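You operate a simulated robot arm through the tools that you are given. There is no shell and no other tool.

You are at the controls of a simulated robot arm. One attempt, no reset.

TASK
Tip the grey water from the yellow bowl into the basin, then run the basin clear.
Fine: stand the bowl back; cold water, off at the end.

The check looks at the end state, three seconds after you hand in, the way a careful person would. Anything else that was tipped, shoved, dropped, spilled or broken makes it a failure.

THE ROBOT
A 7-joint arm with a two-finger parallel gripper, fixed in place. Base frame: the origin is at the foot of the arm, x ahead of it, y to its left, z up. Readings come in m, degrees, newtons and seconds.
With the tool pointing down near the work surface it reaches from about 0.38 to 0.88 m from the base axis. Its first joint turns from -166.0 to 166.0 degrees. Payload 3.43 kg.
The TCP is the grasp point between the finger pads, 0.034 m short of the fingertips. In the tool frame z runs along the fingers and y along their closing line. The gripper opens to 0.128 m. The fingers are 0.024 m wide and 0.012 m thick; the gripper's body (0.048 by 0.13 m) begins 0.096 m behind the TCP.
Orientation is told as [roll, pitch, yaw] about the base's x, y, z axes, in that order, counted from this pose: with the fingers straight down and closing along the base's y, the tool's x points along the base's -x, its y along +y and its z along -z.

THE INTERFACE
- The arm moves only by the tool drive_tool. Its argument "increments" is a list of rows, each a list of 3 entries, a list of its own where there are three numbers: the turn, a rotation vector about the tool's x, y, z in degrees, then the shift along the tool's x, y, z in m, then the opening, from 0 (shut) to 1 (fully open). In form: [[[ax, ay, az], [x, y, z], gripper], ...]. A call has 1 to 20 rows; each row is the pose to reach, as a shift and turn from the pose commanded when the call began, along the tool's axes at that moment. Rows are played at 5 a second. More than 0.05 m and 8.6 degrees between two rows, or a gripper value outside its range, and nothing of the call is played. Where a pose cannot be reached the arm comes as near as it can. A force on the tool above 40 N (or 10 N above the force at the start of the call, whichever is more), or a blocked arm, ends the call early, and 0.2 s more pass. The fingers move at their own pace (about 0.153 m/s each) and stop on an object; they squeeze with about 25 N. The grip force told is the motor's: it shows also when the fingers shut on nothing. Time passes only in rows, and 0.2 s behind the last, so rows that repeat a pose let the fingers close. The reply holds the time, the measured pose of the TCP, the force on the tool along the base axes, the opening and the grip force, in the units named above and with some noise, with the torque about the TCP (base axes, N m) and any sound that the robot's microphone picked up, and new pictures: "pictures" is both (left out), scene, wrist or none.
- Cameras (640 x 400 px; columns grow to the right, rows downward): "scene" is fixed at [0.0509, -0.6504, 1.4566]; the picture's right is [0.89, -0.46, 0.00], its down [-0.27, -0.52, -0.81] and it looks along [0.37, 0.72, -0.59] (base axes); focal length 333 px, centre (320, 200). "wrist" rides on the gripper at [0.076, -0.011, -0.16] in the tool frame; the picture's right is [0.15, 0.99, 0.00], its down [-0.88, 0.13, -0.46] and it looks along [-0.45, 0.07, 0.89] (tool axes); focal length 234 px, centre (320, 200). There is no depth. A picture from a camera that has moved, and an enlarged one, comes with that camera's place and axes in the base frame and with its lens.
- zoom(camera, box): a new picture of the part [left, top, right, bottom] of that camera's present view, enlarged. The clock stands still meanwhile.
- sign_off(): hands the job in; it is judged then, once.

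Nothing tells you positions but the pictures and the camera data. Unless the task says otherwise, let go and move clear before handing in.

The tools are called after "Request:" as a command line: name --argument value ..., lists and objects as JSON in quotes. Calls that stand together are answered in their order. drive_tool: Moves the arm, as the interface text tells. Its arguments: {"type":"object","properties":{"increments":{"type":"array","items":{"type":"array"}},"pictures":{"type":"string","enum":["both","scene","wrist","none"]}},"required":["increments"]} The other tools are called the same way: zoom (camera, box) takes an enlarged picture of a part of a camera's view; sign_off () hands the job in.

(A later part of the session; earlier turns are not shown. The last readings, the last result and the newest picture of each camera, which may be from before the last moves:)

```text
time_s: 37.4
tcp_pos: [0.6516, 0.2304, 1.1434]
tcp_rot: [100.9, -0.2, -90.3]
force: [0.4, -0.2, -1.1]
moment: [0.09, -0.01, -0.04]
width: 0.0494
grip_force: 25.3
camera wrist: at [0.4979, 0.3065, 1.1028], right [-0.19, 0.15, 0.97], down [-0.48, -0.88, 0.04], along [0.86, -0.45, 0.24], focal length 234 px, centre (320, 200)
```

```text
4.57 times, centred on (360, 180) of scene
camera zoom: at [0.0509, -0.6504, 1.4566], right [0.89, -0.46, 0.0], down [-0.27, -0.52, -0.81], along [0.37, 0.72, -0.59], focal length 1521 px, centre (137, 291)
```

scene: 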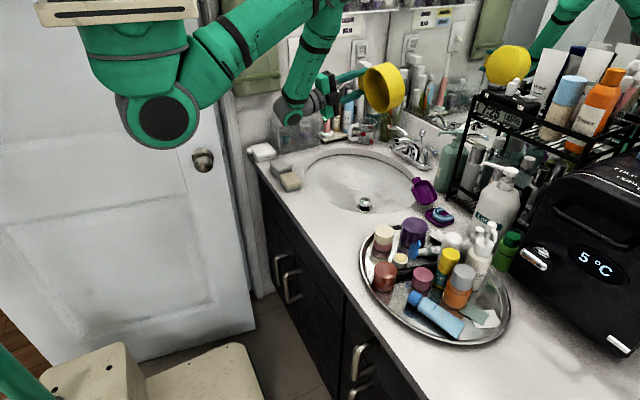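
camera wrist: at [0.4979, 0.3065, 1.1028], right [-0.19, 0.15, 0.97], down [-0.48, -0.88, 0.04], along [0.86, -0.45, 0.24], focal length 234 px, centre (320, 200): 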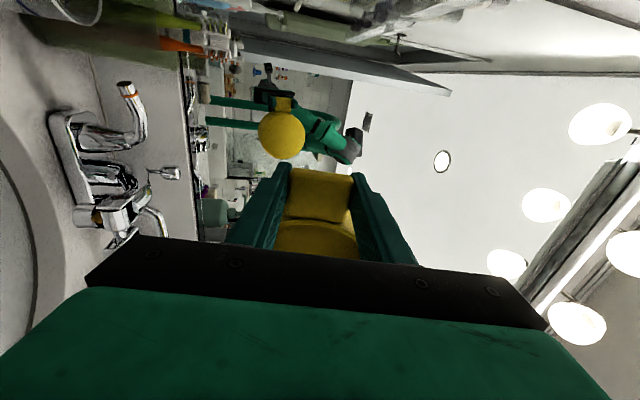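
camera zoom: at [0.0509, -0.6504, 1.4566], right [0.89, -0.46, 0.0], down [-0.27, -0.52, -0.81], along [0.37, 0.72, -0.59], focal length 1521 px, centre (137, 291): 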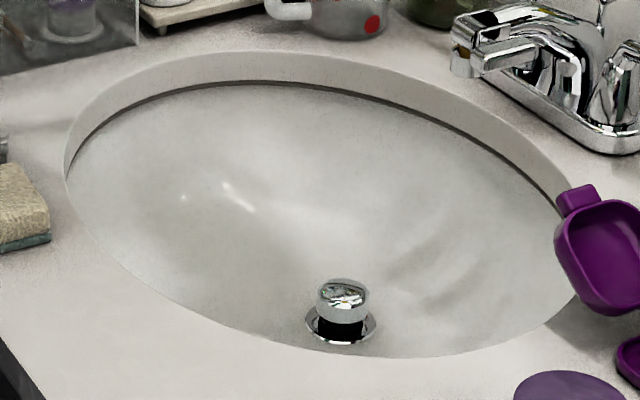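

The bowl is empty and a faint grey film remains in the basin. I'll level the bowl above the basin again.

Request:
drive_tool --increments '[[[0, 0, 0], [0, 0, 0], 0], [[0, 0, 0], [0, 0, 0], 0], [[7, 0, 0], [-0.0004, -0.003, -0.0015], 0], [[14, 0, 0], [-0.0007, -0.006, -0.003], 0], [[21.5, 0, 0], [-0.001, -0.009, -0.0045], 0], [[29, 0, 0], [-0.0014, -0.012, -0.006], 0], [[36.5, 0, 0], [-0.0018, -0.015, -0.0075], 0], [[44, 0, 0], [-0.002, -0.018, -0.009], 0], [[51.5, 0, 0], [-0.0025, -0.021, -0.0105], 0], [[59, 0, 0], [-0.003, -0.024, -0.012], 0], [[66.5, 0, 0], [-0.0033, -0.027, -0.0135], 0], [[74, 0, 0], [-0.0036, -0.03, -0.015], 0], [[81.5, 0, 0], [-0.004, -0.033, -0.0165], 0], [[89, 0, 0], [-0.0045, -0.036, -0.018], 0], [[95, 0, 0], [-0.005, -0.039, -0.0195], 0], [[100.9, 0, 0], [-0.005, -0.04, -0.02], 0], [[100.9, 0, 0], [-0.005, -0.04, -0.02], 0]]' --pictures "both"

```text
time_s: 41.0
tcp_pos: [0.6446, 0.2254, 1.1208]
tcp_rot: [2.2, 0.0, -90.0]
force: [0.1, 0.3, -1.2]
moment: [0.07, 0.0, -0.03]
width: 0.0495
grip_force: 24.7
camera wrist: at [0.6278, 0.3002, 1.2813], right [0.99, 0.15, 0.04], down [0.11, -0.88, 0.46], along [0.1, -0.45, -0.89], focal length 234 px, centre (320, 200)
```

scene: 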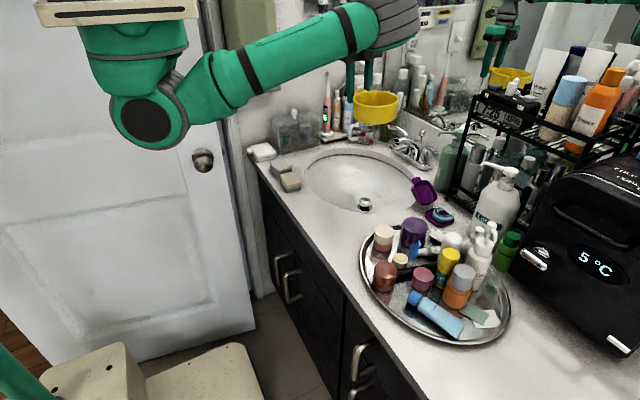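
wrist: 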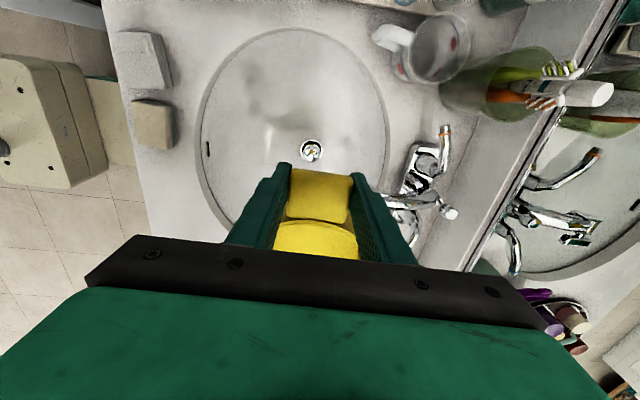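

The bowl is clean inside. I'll carry it back above its original spot.

Request:
drive_tool --increments '[[[0.5, 0, 0], [-0.008, -0.009, 0.002], 0], [[1, 0, 0], [-0.025, -0.029, 0.007], 0], [[1.5, 0, 0], [-0.045, -0.052, 0.013], 0], [[2.2, 0, 0], [-0.065, -0.075, 0.019], 0], [[2.2, 0, 0], [-0.085, -0.0985, 0.025], 0], [[2.2, 0, 0], [-0.105, -0.1217, 0.031], 0], [[2.2, 0, 0], [-0.125, -0.145, 0.037], 0], [[2.2, 0, 0], [-0.145, -0.168, 0.043], 0], [[2.2, 0, 0], [-0.165, -0.1913, 0.049], 0], [[2.2, 0, 0], [-0.185, -0.2145, 0.054], 0], [[2.2, 0, 0], [-0.201, -0.233, 0.058], 0], [[2.2, 0, 0], [-0.2092, -0.2426, 0.061], 0], [[2.2, 0, 0], [-0.2092, -0.2426, 0.061], 0]]' --pictures "both"

Request:
zoom --camera "scene" --box '[270, 130, 390, 260]'

```text
time_s: 43.8
tcp_pos: [0.4033, 0.0153, 1.0514]
tcp_rot: [0.0, 0.0, -90.0]
force: [-0.9, -0.1, -1.8]
moment: [0.09, 0.03, 0.01]
width: 0.049
grip_force: 25.0
camera wrist: at [0.3929, 0.0907, 1.2114], right [0.99, 0.15, 0.0], down [0.13, -0.88, 0.46], along [0.07, -0.45, -0.89], focal length 234 px, centre (320, 200)
```

scene: 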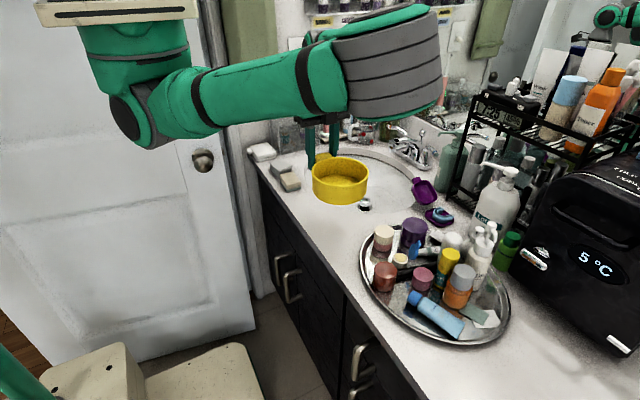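
wrist: 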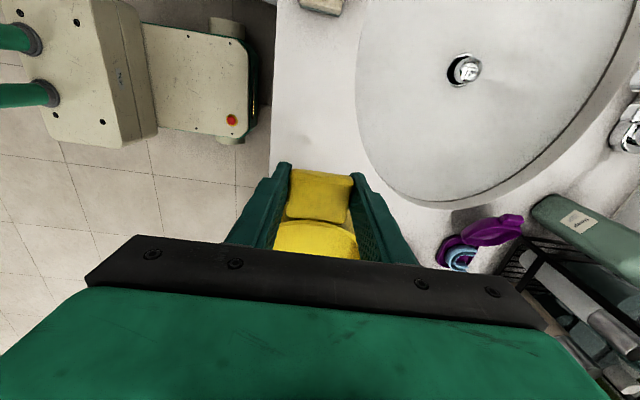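

```text
3.08 times, centred on (330, 195) of scene
camera zoom: at [0.0509, -0.6504, 1.4566], right [0.89, -0.46, 0.0], down [-0.27, -0.52, -0.81], along [0.37, 0.72, -0.59], focal length 1024 px, centre (289, 215)
```

zoom: 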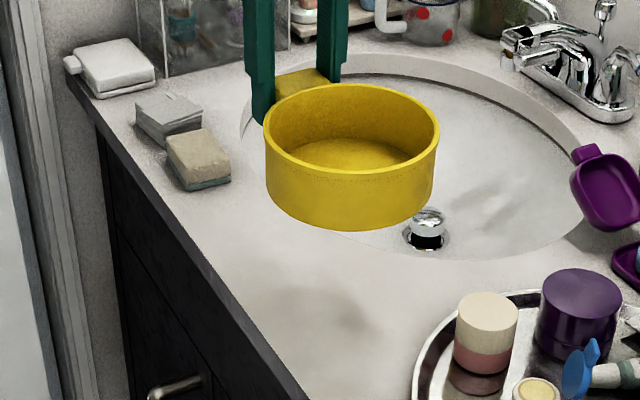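

Request:
drive_tool --increments '[[[0, 0, 0], [0.0005, 0.0005, 0.02], 0], [[0, 0, 0], [0.001, 0.001, 0.045], 0], [[0, 0, 0], [0.001, 0.001, 0.07], 0], [[0, 0, 0], [0.001, 0.001, 0.09], 0], [[0, 0, 0], [0.001, 0.001, 0.105], 0], [[0, 0, 0], [0.001, 0.001, 0.117], 0], [[0, 0, 0], [0.001, 0.001, 0.125], 0], [[0, 0, 0], [0.001, 0.001, 0.13], 0], [[0, 0, 0], [0.001, 0.001, 0.133], 0], [[0, 0, 0], [0.001, 0.001, 0.135], 0], [[0, 0, 0], [0.001, 0.001, 0.135], 0]]' --pictures "both"

Request:
zoom --camera "scene" --box '[270, 150, 390, 260]'

```text
time_s: 46.2
tcp_pos: [0.4053, 0.0162, 0.9167]
tcp_rot: [0.0, 0.0, -90.0]
force: [0.3, 0.5, -1.6]
moment: [0.06, 0.04, 0.0]
width: 0.0493
grip_force: 25.0
camera wrist: at [0.3947, 0.0922, 1.076], right [0.99, 0.15, 0.0], down [0.13, -0.88, 0.46], along [0.07, -0.45, -0.89], focal length 234 px, centre (320, 200)
```

scene: 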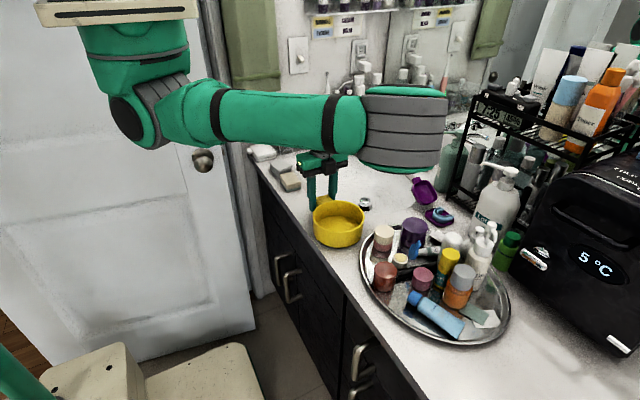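
wrist: 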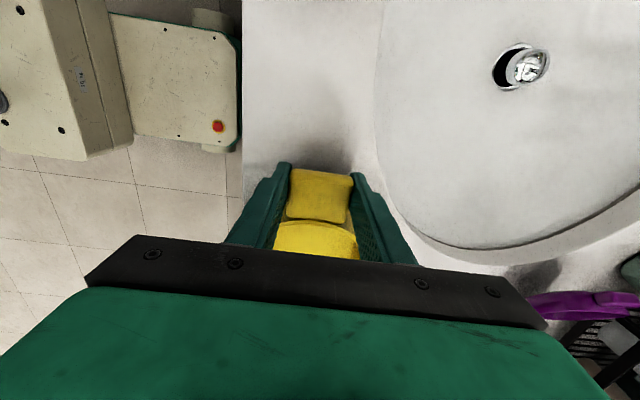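

```text
3.64 times, centred on (330, 205) of scene
camera zoom: at [0.0509, -0.6504, 1.4566], right [0.89, -0.46, 0.0], down [-0.27, -0.52, -0.81], along [0.37, 0.72, -0.59], focal length 1210 px, centre (284, 182)
```

zoom: 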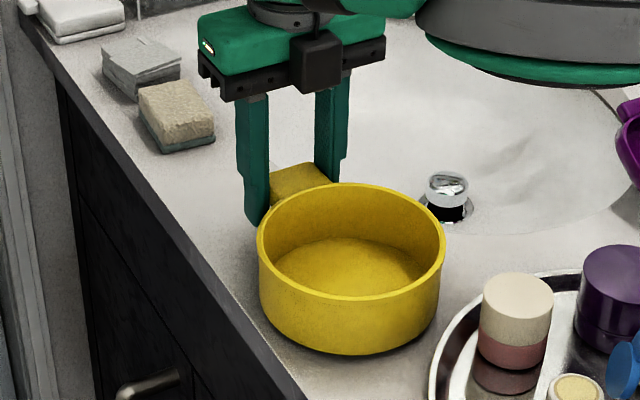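

Request:
drive_tool --increments '[[[0, 0, 0], [0, -0.0015, 0], 0], [[0, 0, 0], [0, -0.003, 0.0005], 0], [[0, 0, 0], [0, -0.003, 0.0015], 0], [[0, 0, 0], [0, -0.003, 0.0025], 0], [[0, 0, 0], [0, -0.003, 0.0035], 0], [[0, 0, 0], [0, -0.003, 0.0035], 0]]' --pictures "scene"

Request:
zoom --camera "scene" --box '[270, 150, 390, 260]'

```text
time_s: 47.6
tcp_pos: [0.4011, 0.0162, 0.9128]
tcp_rot: [0.0, 0.0, -90.0]
force: [-1.2, 0.2, 12.3]
moment: [-0.5, 0.16, -0.03]
width: 0.0495
grip_force: 25.4
```

scene: 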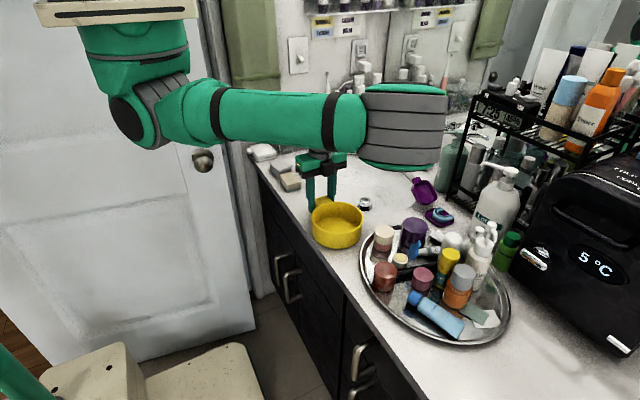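

```text
3.64 times, centred on (330, 205) of scene
camera zoom: at [0.0509, -0.6504, 1.4566], right [0.89, -0.46, 0.0], down [-0.27, -0.52, -0.81], along [0.37, 0.72, -0.59], focal length 1210 px, centre (284, 182)
```

zoom: 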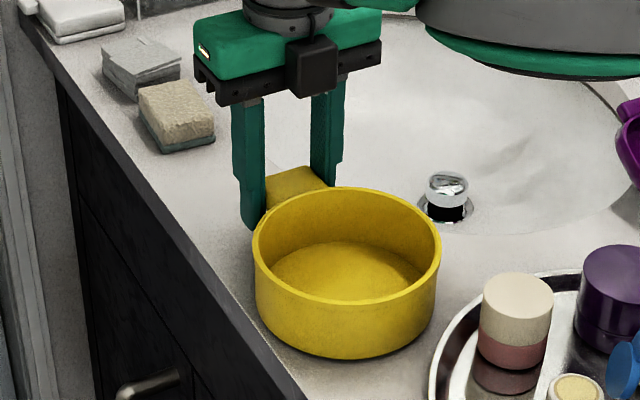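

The bowl is seated at exactly its original image position, with 12 N contact. I'll ease off slightly, open, and rise straight up.

Request:
drive_tool --increments '[[[0, 0, 0], [0, 0, -0.001], 0], [[0, 0, 0], [0, 0, -0.0012], 0], [[0, 0, 0], [0, 0, -0.0012], 0.45], [[0, 0, 0], [0, 0, -0.0012], 0.6], [[0, 0, 0], [0, 0, -0.0012], 0.8], [[0, 0, 0], [0, 0, -0.0012], 0.8], [[0, 0, 0], [0, 0, -0.02], 0.8], [[0, 0, 0], [0, 0, -0.05], 0.8], [[0, 0, 0], [0, 0, -0.09], 0.8], [[0, 0, 0], [0, 0, -0.13], 0.8], [[0, 0, 0], [0, 0, -0.17], 0.8], [[0, 0, 0], [0, 0, -0.2], 0.8], [[0, 0, 0], [0, 0, -0.2], 0.8]]' --pictures "both"

Request:
zoom --camera "scene" --box '[270, 150, 390, 260]'

```text
time_s: 50.4
tcp_pos: [0.402, 0.0164, 1.1113]
tcp_rot: [0.0, 0.0, -90.0]
force: [0.1, 0.1, -0.4]
moment: [0.03, 0.0, 0.0]
width: 0.1021
grip_force: 0.1
camera wrist: at [0.3917, 0.0921, 1.272], right [0.99, 0.15, 0.0], down [0.13, -0.88, 0.46], along [0.07, -0.45, -0.89], focal length 234 px, centre (320, 200)
```

scene: 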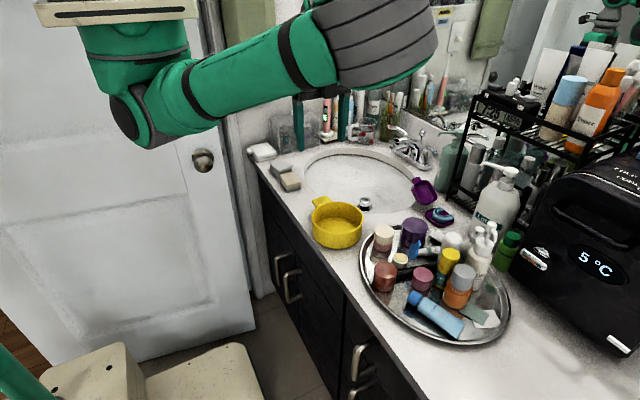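
wrist: 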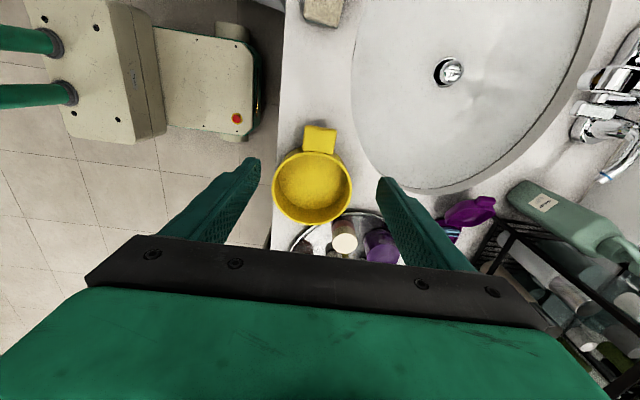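

```text
3.64 times, centred on (330, 205) of scene
camera zoom: at [0.0509, -0.6504, 1.4566], right [0.89, -0.46, 0.0], down [-0.27, -0.52, -0.81], along [0.37, 0.72, -0.59], focal length 1210 px, centre (284, 182)
```

zoom: 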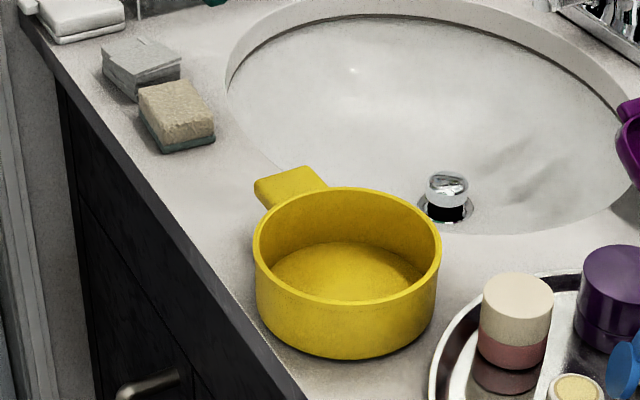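

The bowl is back in place, upright and empty. Next I'll move over towards the tap, fingers closing, to study the cold (blue-ringed) lever from above.

Request:
drive_tool --increments '[[[0, 0, 0], [0.005, 0.037, -0.005], 0.8], [[0, 0, 0], [0.011, 0.075, -0.01], 0.5], [[0, 0, 0], [0.016, 0.112, -0.01], 0.2], [[0, 0, 0], [0.022, 0.149, -0.01], 0], [[0, 0, 0], [0.027, 0.186, -0.01], 0], [[0, 0, 0], [0.033, 0.224, -0.01], 0], [[0, 0, 0], [0.038, 0.261, -0.01], 0], [[0, 0, 0], [0.0436, 0.298, -0.01], 0], [[0, 0, 0], [0.0436, 0.298, -0.01], 0]]' --pictures "both"

Request:
zoom --camera "wrist" --box '[300, 60, 540, 260]'

Request:
zoom --camera "scene" --box '[280, 60, 480, 220]'

```text
time_s: 52.4
tcp_pos: [0.6996, 0.0599, 1.1221]
tcp_rot: [0.0, 0.0, -89.9]
force: [0.3, -0.9, -0.5]
moment: [0.01, -0.01, -0.01]
width: 0.0001
grip_force: 25.0
camera wrist: at [0.6899, 0.1351, 1.2817], right [0.99, 0.15, 0.0], down [0.13, -0.88, 0.46], along [0.07, -0.45, -0.89], focal length 234 px, centre (320, 200)
```

scene: 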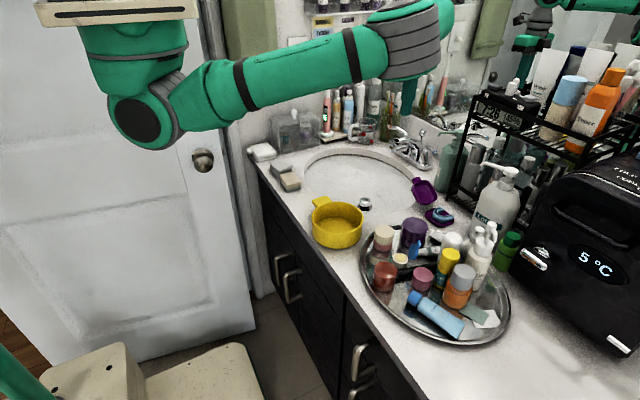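
wrist: 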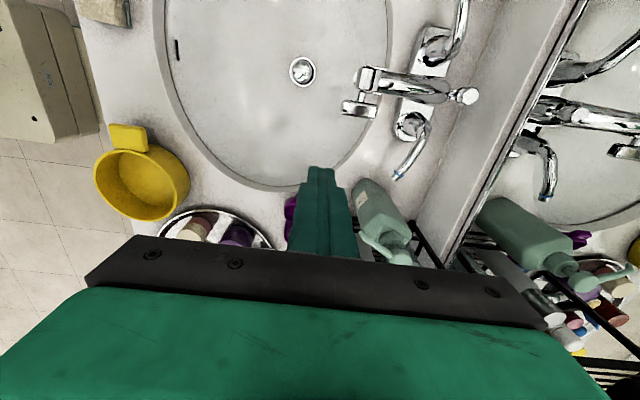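

```text
2.00 times, centred on (420, 160) of wrist
camera zoom: at [0.6899, 0.1351, 1.2817], right [0.99, 0.15, 0.0], down [0.13, -0.88, 0.46], along [0.07, -0.45, -0.89], focal length 468 px, centre (120, 280)
```

zoom: 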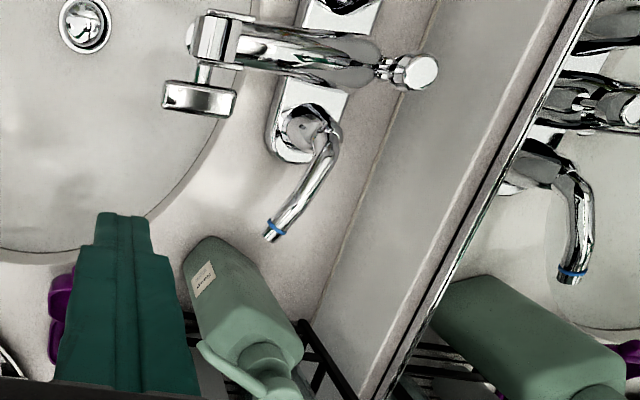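

```text
2.50 times, centred on (380, 140) of scene
camera zoom: at [0.0509, -0.6504, 1.4566], right [0.89, -0.46, 0.0], down [-0.27, -0.52, -0.81], along [0.37, 0.72, -0.59], focal length 832 px, centre (170, 350)
```

zoom: 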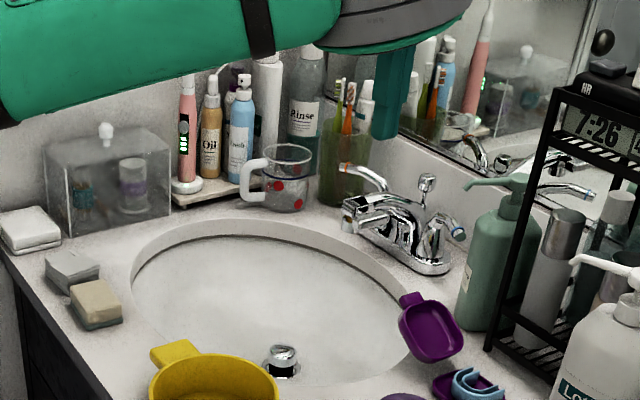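

The view is clear now. The cold post is near (0.836, 0.10) and its blue-ringed lever tip near (0.827, 0.03, 0.944). The soap pump is at y < -0.01 and the wall at x of about 0.925. I'll tilt the closed fingers 30° forward to keep the gripper body off the mirror, then re-measure.

Request:
drive_tool --increments '[[[-7.5, 0, 0], [-0.0045, 0.015, 0], 0], [[-15, 0, 0], [-0.009, 0.03, 0], 0], [[-22.5, 0, 0], [-0.0135, 0.045, 0], 0], [[-30, 0, 0], [-0.018, 0.06, 0], 0], [[-30, 0, 0], [-0.018, 0.06, 0], 0]]' --pictures "both"

Request:
zoom --camera "wrist" --box '[180, 20, 420, 220]'

Request:
zoom --camera "scene" --box '[370, 100, 490, 200]'

```text
time_s: 53.6
tcp_pos: [0.7598, 0.0424, 1.1221]
tcp_rot: [30.1, 0.1, -89.9]
force: [-0.8, 0.5, 0.5]
moment: [0.05, -0.01, 0.0]
width: 0.0001
grip_force: 25.5
camera wrist: at [0.6707, 0.1173, 1.2555], right [0.86, 0.15, 0.5], down [-0.12, -0.88, 0.46], along [0.5, -0.45, -0.74], focal length 234 px, centre (320, 200)
```

scene: 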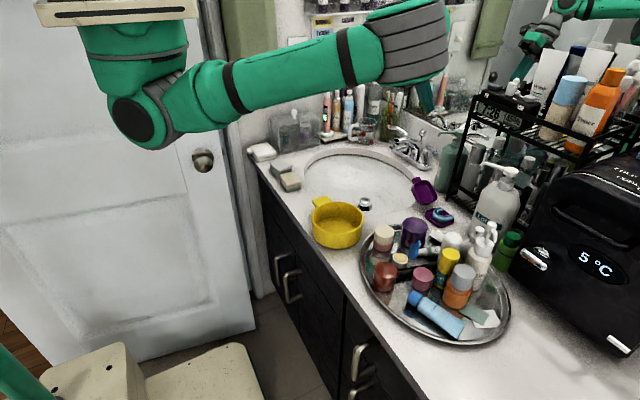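
wrist: 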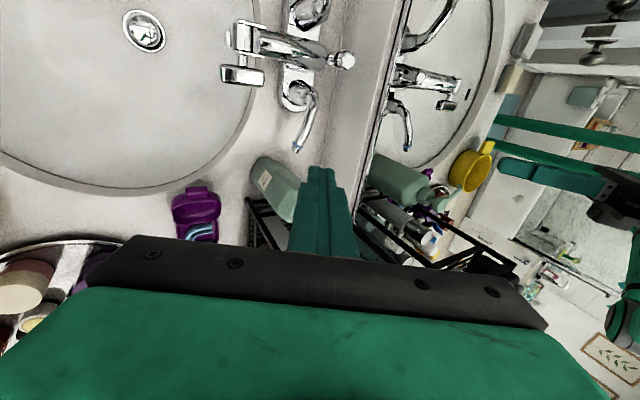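

```text
2.00 times, centred on (300, 120) of wrist
camera zoom: at [0.6707, 0.1173, 1.2555], right [0.86, 0.15, 0.5], down [-0.12, -0.88, 0.46], along [0.5, -0.45, -0.74], focal length 468 px, centre (360, 360)
```

zoom: 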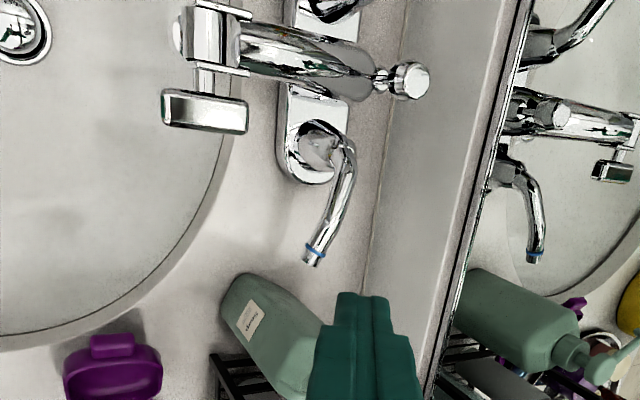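

```text
4.00 times, centred on (430, 150) of scene
camera zoom: at [0.0509, -0.6504, 1.4566], right [0.89, -0.46, 0.0], down [-0.27, -0.52, -0.81], along [0.37, 0.72, -0.59], focal length 1330 px, centre (-120, 400)
```

zoom: 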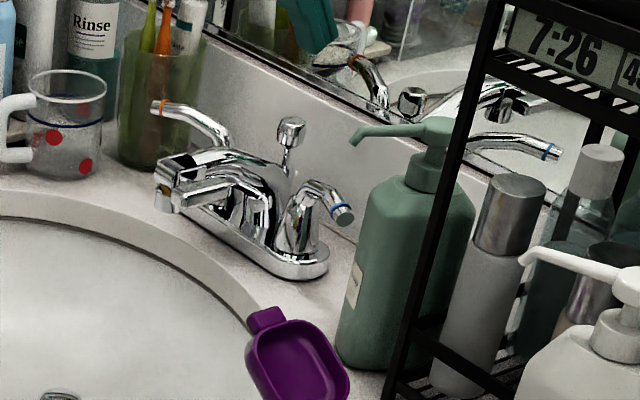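

Request:
drive_tool --increments '[[[0, 0, 0], [0, -0.0104, 0.0223], 0], [[0, 0, 0], [0, -0.0207, 0.0446], 0], [[0, 0, 0], [0, -0.0311, 0.0669], 0], [[0, 0, 0], [0, -0.0415, 0.0892], 0], [[0, 0, 0], [0, -0.0518, 0.1115], 0], [[0, 0, 0], [0, -0.0622, 0.1338], 0], [[0, 0, 0], [0, -0.0622, 0.1338], 0]]' --pictures "both"

Request:
zoom --camera "wrist" --box '[180, 20, 420, 220]'

Request:
zoom --camera "scene" --box '[370, 100, 490, 200]'

```text
time_s: 55.2
tcp_pos: [0.7731, 0.0423, 0.9749]
tcp_rot: [30.0, 0.1, -90.1]
force: [-0.6, 0.7, 0.6]
moment: [0.01, 0.0, 0.0]
width: 0.0001
grip_force: 25.4
camera wrist: at [0.6844, 0.1175, 1.1086], right [0.86, 0.15, 0.49], down [-0.12, -0.88, 0.46], along [0.5, -0.45, -0.74], focal length 234 px, centre (320, 200)
```

scene: 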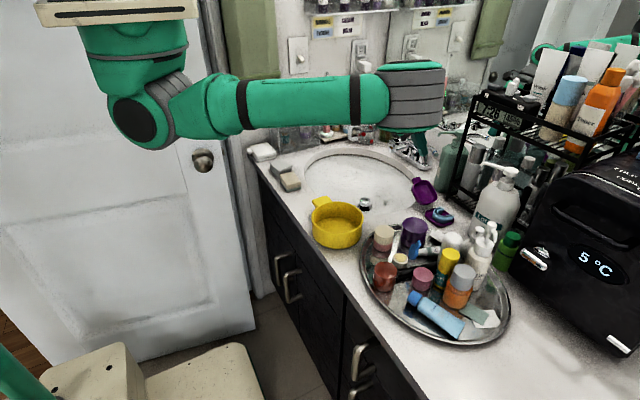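
wrist: 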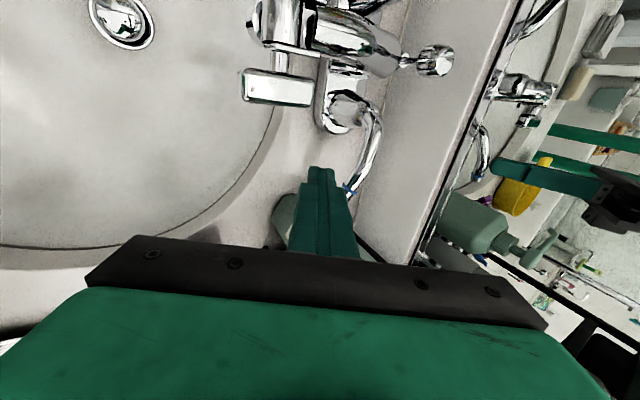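

```text
2.00 times, centred on (300, 120) of wrist
camera zoom: at [0.6844, 0.1175, 1.1086], right [0.86, 0.15, 0.49], down [-0.12, -0.88, 0.46], along [0.5, -0.45, -0.74], focal length 468 px, centre (360, 360)
```

zoom: 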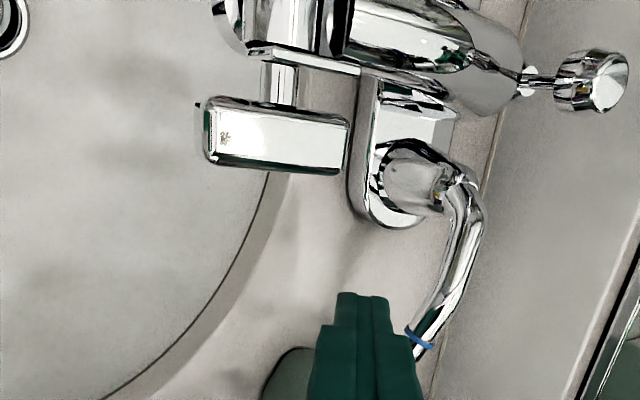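

```text
4.00 times, centred on (430, 150) of scene
camera zoom: at [0.0509, -0.6504, 1.4566], right [0.89, -0.46, 0.0], down [-0.27, -0.52, -0.81], along [0.37, 0.72, -0.59], focal length 1330 px, centre (-120, 400)
```

zoom: 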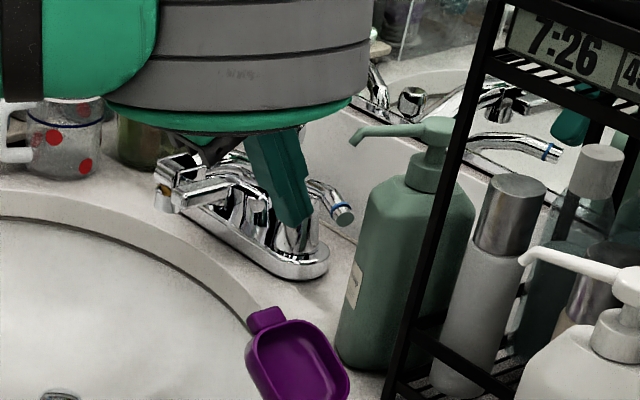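

The lever tip is at about (0.828, 0.028, 0.943), just ahead of my fingertip. I'll lower slightly and nudge it gently away from me to see which way it turns, watching the force.

Request:
drive_tool --increments '[[[0, 0, 0], [0, -0.01, 0.0173], 0], [[0, 0, 0], [0, 0.003, 0.0248], 0], [[0, 0, 0], [0, 0.0117, 0.0298], 0], [[0, 0, 0], [0, 0.0151, 0.0318], 0], [[0, 0, 0], [0, 0.0177, 0.0333], 0], [[0, 0, 0], [0, 0.0177, 0.0333], 0]]' --pictures "both"

Request:
zoom --camera "wrist" --box '[180, 20, 420, 220]'

```text
time_s: 56.4
tcp_pos: [0.8007, 0.0431, 0.9525]
tcp_rot: [29.4, 0.0, -90.1]
force: [-11.6, 1.4, 0.0]
moment: [0.03, 0.11, -0.14]
width: 0.0001
grip_force: 24.7
stopped in row 6: the force on the tool passed its limit at 44 N (the readings are from after the stop); the commanded pose is now the measured one
camera wrist: at [0.7127, 0.1181, 1.0864], right [0.86, 0.15, 0.49], down [-0.11, -0.88, 0.46], along [0.5, -0.45, -0.74], focal length 234 px, centre (320, 200)
```

scene: 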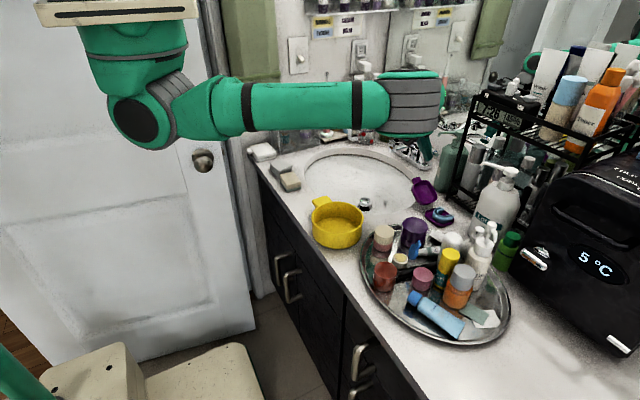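
wrist: 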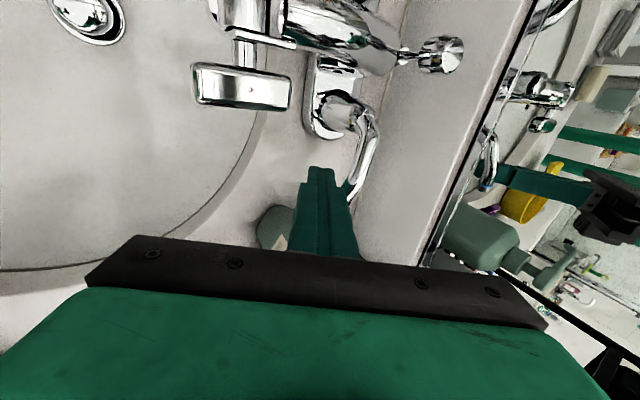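

```text
2.00 times, centred on (300, 120) of wrist
camera zoom: at [0.7127, 0.1181, 1.0864], right [0.86, 0.15, 0.49], down [-0.11, -0.88, 0.46], along [0.5, -0.45, -0.74], focal length 468 px, centre (360, 360)
```

zoom: 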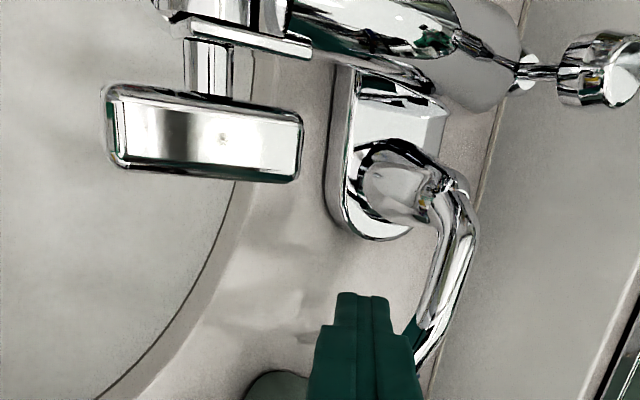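

The lever is hard against its stop in that direction, so it must open towards me. I'll back off, rise, and go over to behind the lever.

Request:
drive_tool --increments '[[[0, 0, 0], [0, -0.0131, -0.0074], 0], [[0, 0, 0], [0, 0.0041, -0.0379], 0], [[0, 0, 0], [0, 0.0213, -0.0684], 0], [[0, 0, 0], [0, 0.0501, -0.0522], 0], [[0, 0, 0], [0, 0.078, -0.0364], 0], [[0, 0, 0], [0, 0.078, -0.0364], 0]]' --pictures "both"

Request:
zoom --camera "wrist" --box '[180, 20, 420, 220]'

Request:
zoom --camera "scene" --box '[370, 100, 490, 200]'

```text
time_s: 57.8
tcp_pos: [0.8522, 0.0424, 1.0214]
tcp_rot: [29.6, 0.1, -90.0]
force: [-0.3, -0.3, 0.0]
moment: [-0.01, -0.01, 0.02]
width: 0.0
grip_force: 24.9
camera wrist: at [0.7642, 0.1174, 1.1566], right [0.86, 0.15, 0.49], down [-0.11, -0.88, 0.46], along [0.5, -0.45, -0.74], focal length 234 px, centre (320, 200)
```

scene: 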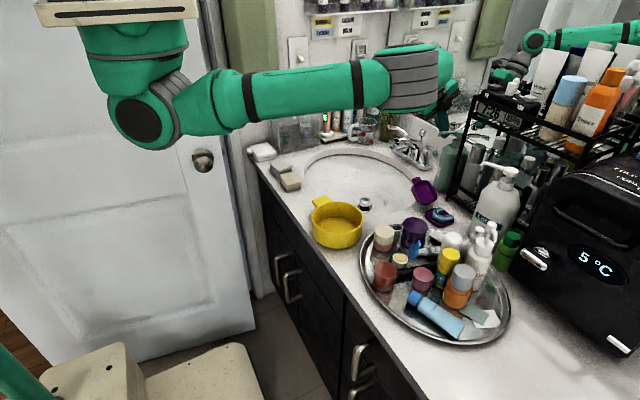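
wrist: 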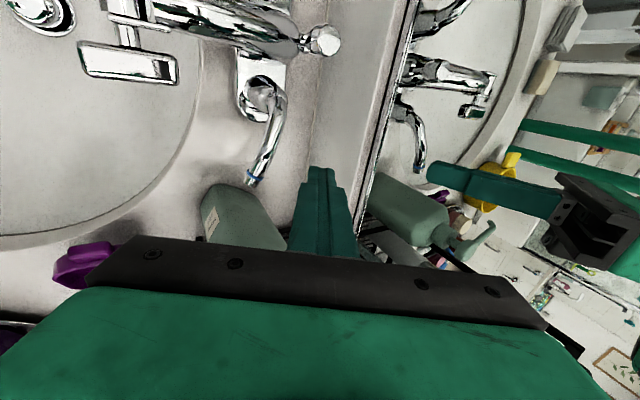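

```text
2.00 times, centred on (300, 120) of wrist
camera zoom: at [0.7642, 0.1174, 1.1566], right [0.86, 0.15, 0.49], down [-0.11, -0.88, 0.46], along [0.5, -0.45, -0.74], focal length 468 px, centre (360, 360)
```

zoom: 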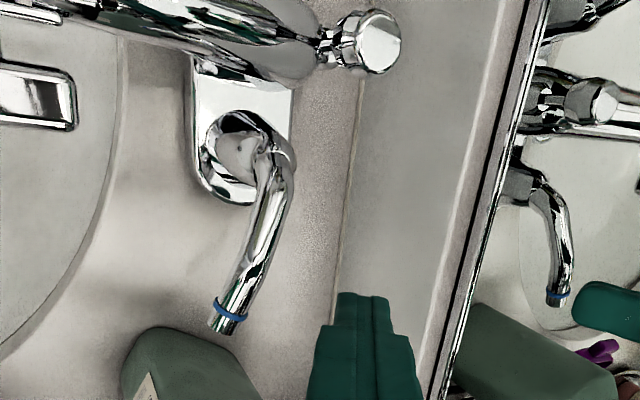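

```text
4.00 times, centred on (430, 150) of scene
camera zoom: at [0.0509, -0.6504, 1.4566], right [0.89, -0.46, 0.0], down [-0.27, -0.52, -0.81], along [0.37, 0.72, -0.59], focal length 1330 px, centre (-120, 400)
```

zoom: 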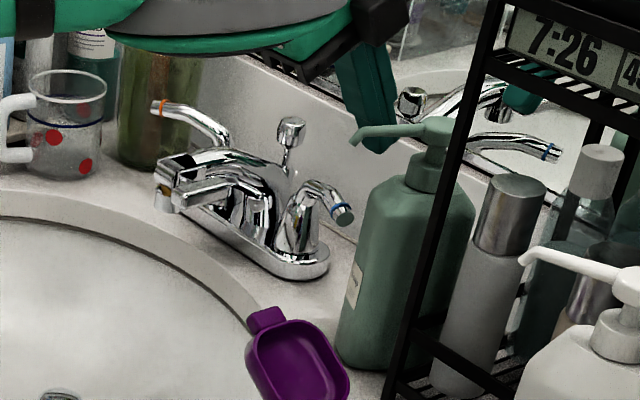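

I'm now above the gap between the lever and the wall. I'll lower behind the lever and pull it gently towards me along its arc.

Request:
drive_tool --increments '[[[0, 0, 0], [0, -0.0173, 0.0304], 0], [[0, 0, 0], [0, -0.0326, 0.0574], 0], [[0, 0, 0], [0, -0.0396, 0.0534], 0], [[0, 0, 0], [0, -0.0456, 0.05], 0], [[0, 0, 0], [0.001, -0.0517, 0.0465], 0], [[0, 0, 0], [0.002, -0.0578, 0.0431], 0], [[0, 0, 0], [0.003, -0.0639, 0.0396], 0], [[0, 0, 0], [0.003, -0.0639, 0.0396], 0]]' --pictures "both"

Request:
zoom --camera "wrist" --box '[120, 0, 420, 220]'

Request:
zoom --camera "scene" --box '[330, 90, 490, 220]'

```text
time_s: 59.6
tcp_pos: [0.8149, 0.0452, 0.9583]
tcp_rot: [29.6, 0.0, -90.0]
force: [-0.2, 0.2, -0.1]
moment: [0.04, 0.0, 0.02]
width: 0.0002
grip_force: 24.7
camera wrist: at [0.7273, 0.1207, 1.0917], right [0.86, 0.15, 0.49], down [-0.11, -0.88, 0.46], along [0.5, -0.45, -0.74], focal length 234 px, centre (320, 200)
```

scene: 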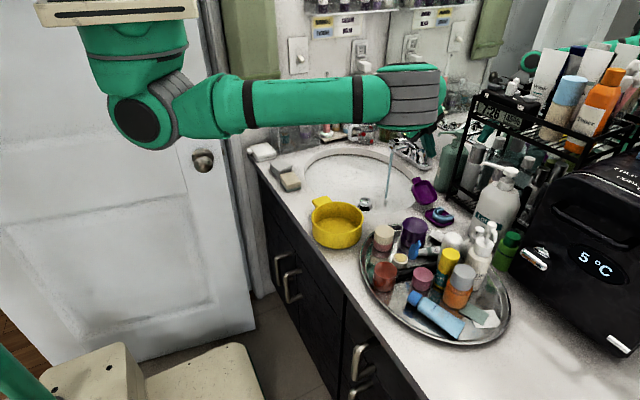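
wrist: 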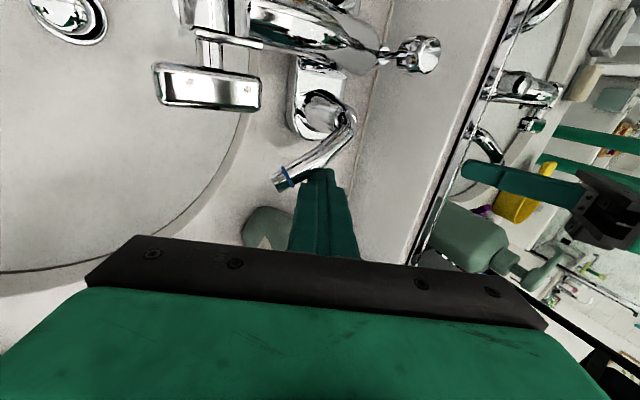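

```text
1.82 times, centred on (270, 110) of wrist
camera zoom: at [0.7273, 0.1207, 1.0917], right [0.86, 0.15, 0.49], down [-0.11, -0.88, 0.46], along [0.5, -0.45, -0.74], focal length 426 px, centre (411, 364)
```

zoom: 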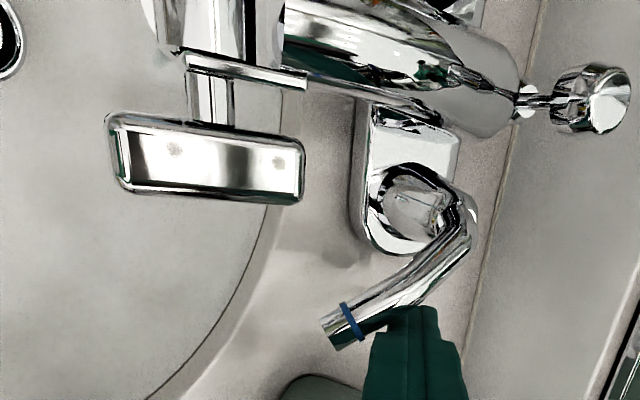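

```text
3.08 times, centred on (410, 155) of scene
camera zoom: at [0.0509, -0.6504, 1.4566], right [0.89, -0.46, 0.0], down [-0.27, -0.52, -0.81], along [0.37, 0.72, -0.59], focal length 1024 px, centre (43, 338)
```

zoom: 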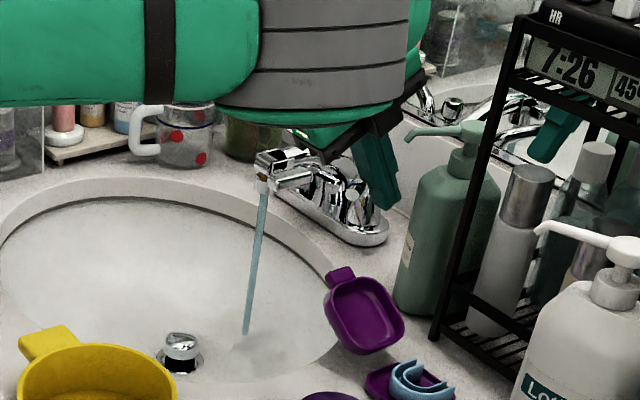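

Cold water is running: the stream falls inside the basin and nothing is splashing on the counter. I'll let it run and watch the grey film and the drain.

Request:
drive_tool --increments '[[[0, 0, 0], [0, 0, 0], 0], [[0, 0, 0], [0, 0, 0], 0], [[0, 0, 0], [0, 0, 0], 0], [[0, 0, 0], [0, 0, 0], 0], [[0, 0, 0], [0, 0, 0], 0], [[0, 0, 0], [0, 0, 0], 0], [[0, 0, 0], [0, 0, 0], 0], [[0, 0, 0], [0, 0, 0], 0], [[0, 0, 0], [0, 0, 0], 0], [[0, 0, 0], [0, 0, 0], 0]]' --pictures "both"

Request:
zoom --camera "scene" --box '[290, 130, 450, 230]'

Request:
zoom --camera "wrist" --box '[0, 0, 320, 200]'

```text
time_s: 61.8
tcp_pos: [0.8151, 0.0459, 0.9572]
tcp_rot: [29.5, 0.0, -90.1]
force: [-0.8, -0.3, -0.3]
moment: [0.01, 0.02, 0.02]
width: 0.0
grip_force: 24.9
camera wrist: at [0.7274, 0.1208, 1.0916], right [0.86, 0.15, 0.49], down [-0.11, -0.88, 0.46], along [0.5, -0.45, -0.74], focal length 234 px, centre (320, 200)
```

scene: 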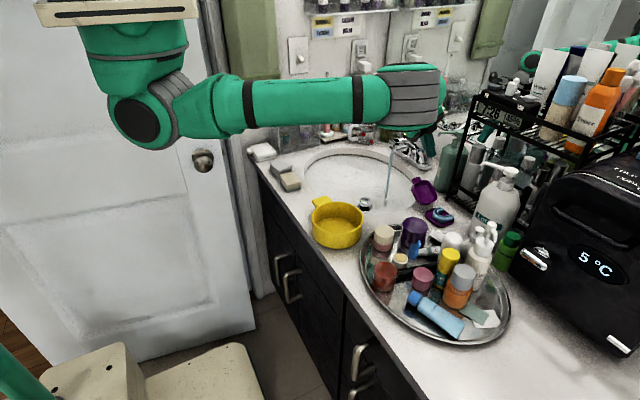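
wrist: 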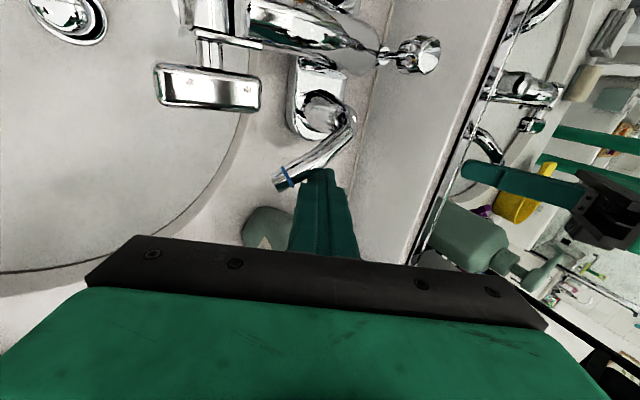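

```text
4.00 times, centred on (370, 180) of scene
camera zoom: at [0.0509, -0.6504, 1.4566], right [0.89, -0.46, 0.0], down [-0.27, -0.52, -0.81], along [0.37, 0.72, -0.59], focal length 1330 px, centre (120, 280)
```

zoom: 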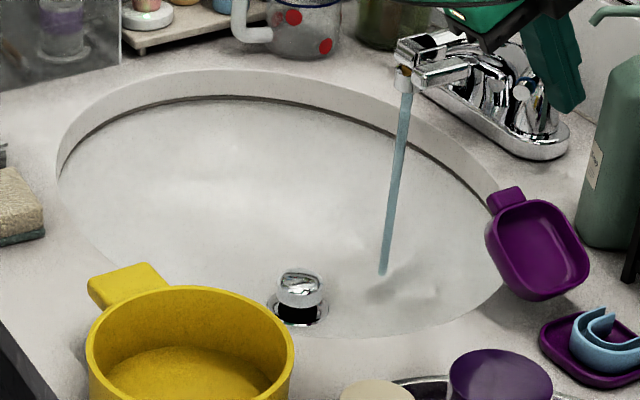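

```text
2.00 times, centred on (160, 100) of wrist
camera zoom: at [0.7274, 0.1208, 1.0916], right [0.86, 0.15, 0.49], down [-0.11, -0.88, 0.46], along [0.5, -0.45, -0.74], focal length 468 px, centre (640, 400)
```

zoom: 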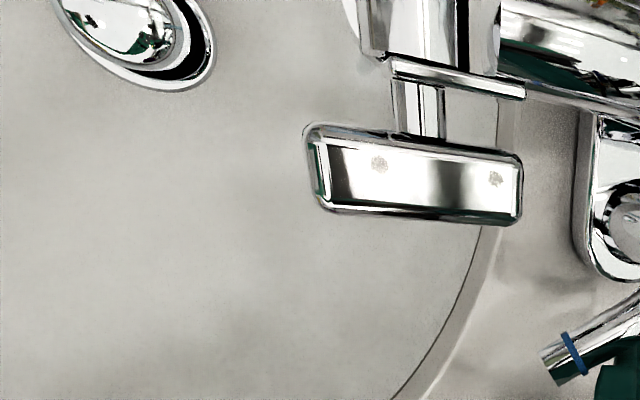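

Request:
drive_tool --increments '[[[0, 0, 0], [0, 0, 0], 0], [[0, 0, 0], [0, 0, 0], 0], [[0, 0, 0], [0, 0, 0], 0], [[0, 0, 0], [0, 0, 0], 0], [[0, 0, 0], [0, 0, 0], 0], [[0, 0, 0], [0, 0, 0], 0], [[0, 0, 0], [0, 0, 0], 0], [[0, 0, 0], [0, 0, 0], 0], [[0, 0, 0], [0, 0, 0], 0], [[0, 0, 0], [0, 0, 0], 0], [[0, 0, 0], [0, 0, 0], 0], [[0, 0, 0], [0, 0, 0], 0], [[0, 0, 0], [0, 0, 0], 0], [[0, 0, 0], [0, 0, 0], 0], [[0, 0, 0], [0, 0, 0], 0], [[0, 0, 0], [0, 0, 0], 0], [[0, 0, 0], [0, 0, 0], 0], [[0, 0, 0], [0, 0, 0], 0], [[0, 0, 0], [0, 0, 0], 0], [[0, 0, 0], [0, 0, 0], 0]]' --pictures "scene"

Request:
zoom --camera "scene" --box '[290, 130, 450, 230]'

Request:
zoom --camera "wrist" --box '[0, 0, 320, 200]'

```text
time_s: 66.0
tcp_pos: [0.8156, 0.0443, 0.9574]
tcp_rot: [29.6, 0.0, -89.9]
force: [-1.1, -0.2, -0.5]
moment: [-0.01, 0.01, -0.02]
width: 0.0
grip_force: 24.8
```

scene: 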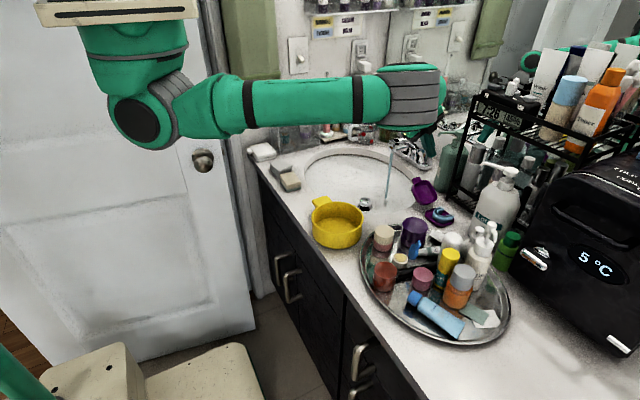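

```text
4.00 times, centred on (370, 180) of scene
camera zoom: at [0.0509, -0.6504, 1.4566], right [0.89, -0.46, 0.0], down [-0.27, -0.52, -0.81], along [0.37, 0.72, -0.59], focal length 1330 px, centre (120, 280)
```

zoom: 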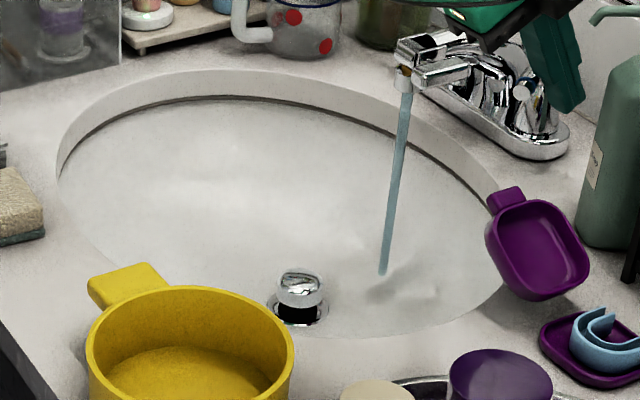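

```text
2.00 times, centred on (160, 100) of wrist
camera zoom: at [0.7274, 0.1208, 1.0916], right [0.86, 0.15, 0.49], down [-0.11, -0.88, 0.46], along [0.5, -0.45, -0.74], focal length 468 px, centre (640, 400)
```

zoom: 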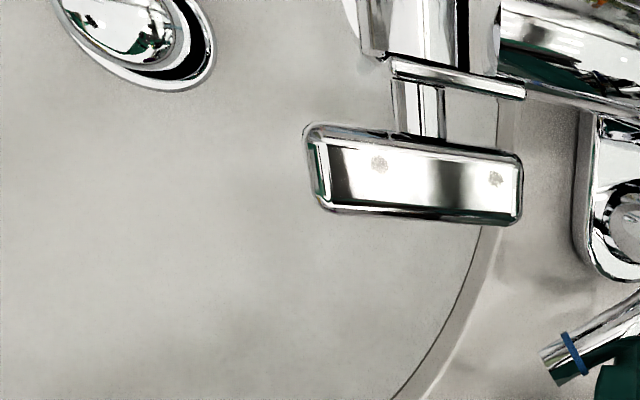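

It's running steadily and draining freely. I'll leave it running, lift the fingers over the lever to the front side, and look at the basin from above.

Request:
drive_tool --increments '[[[0, 0, 0], [0, 0.007, 0.004], 0], [[0, 0, 0], [0, 0.0268, -0.0308], 0], [[0, 0, 0], [0, 0.0465, -0.0656], 0], [[0, 0, 0], [0, 0.0233, -0.1018], 0], [[5, 0, 0], [0, -0.0016, -0.1389], 0], [[12, 0, 0], [0, -0.0264, -0.176], 0], [[20, 0, 0], [0, -0.0264, -0.176], 0], [[28, 0, 0], [0, -0.0264, -0.176], 0], [[29.6, 0, 0], [0, -0.0264, -0.176], 0], [[29.6, 0, 0], [0, -0.0264, -0.176], 0]]' --pictures "both"

Request:
zoom --camera "wrist" --box '[140, 0, 460, 200]'

Request:
zoom --camera "scene" --box '[290, 110, 450, 210]'

```text
time_s: 68.2
tcp_pos: [0.705, 0.0454, 1.0966]
tcp_rot: [-0.2, -0.1, -89.9]
force: [-0.6, 0.8, -0.2]
moment: [-0.01, -0.03, 0.03]
width: 0.0
grip_force: 24.5
camera wrist: at [0.6952, 0.1201, 1.2577], right [0.99, 0.15, 0.0], down [0.13, -0.88, 0.46], along [0.07, -0.45, -0.89], focal length 234 px, centre (320, 200)
```

scene: 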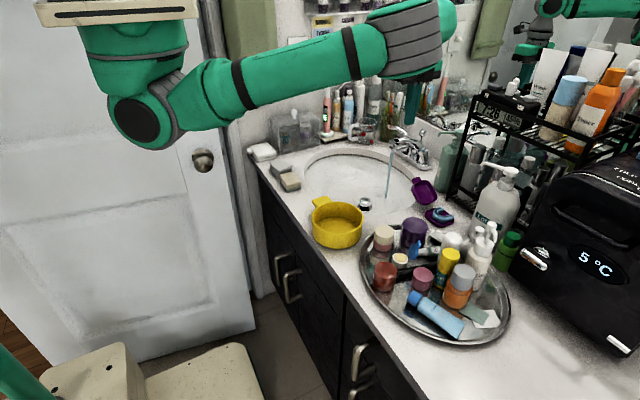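
wrist: 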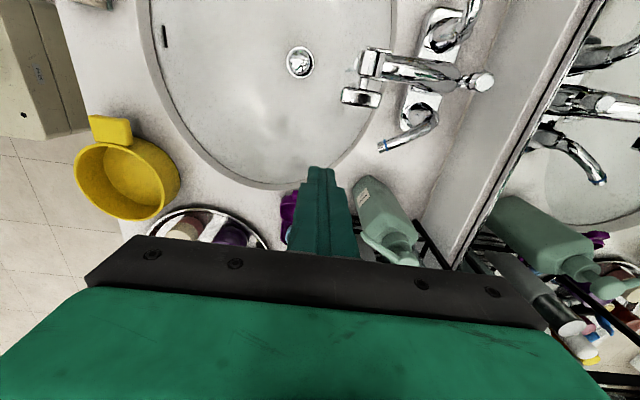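

```text
2.00 times, centred on (300, 100) of wrist
camera zoom: at [0.6952, 0.1201, 1.2577], right [0.99, 0.15, 0.0], down [0.13, -0.88, 0.46], along [0.07, -0.45, -0.89], focal length 468 px, centre (360, 400)
```

zoom: 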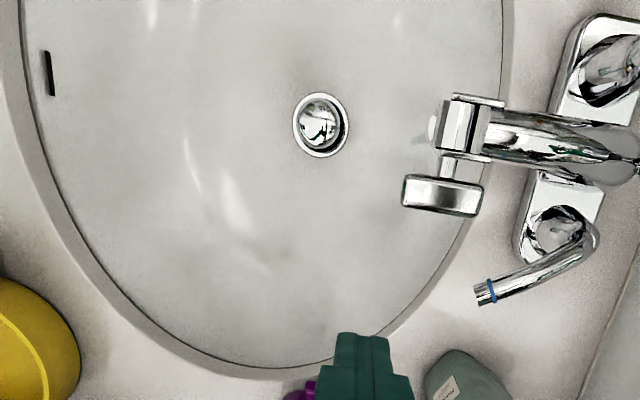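

```text
4.00 times, centred on (370, 160) of scene
camera zoom: at [0.0509, -0.6504, 1.4566], right [0.89, -0.46, 0.0], down [-0.27, -0.52, -0.81], along [0.37, 0.72, -0.59], focal length 1330 px, centre (120, 360)
```

zoom: 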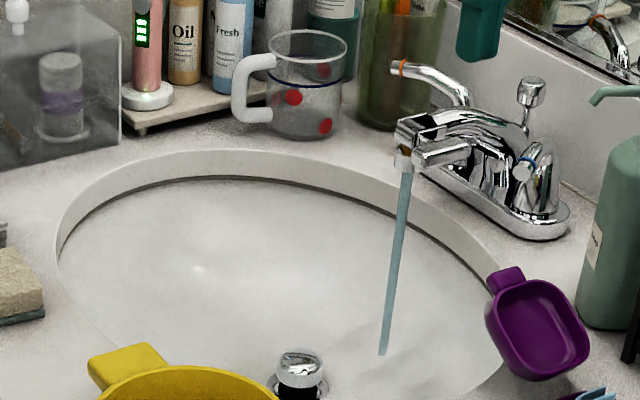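

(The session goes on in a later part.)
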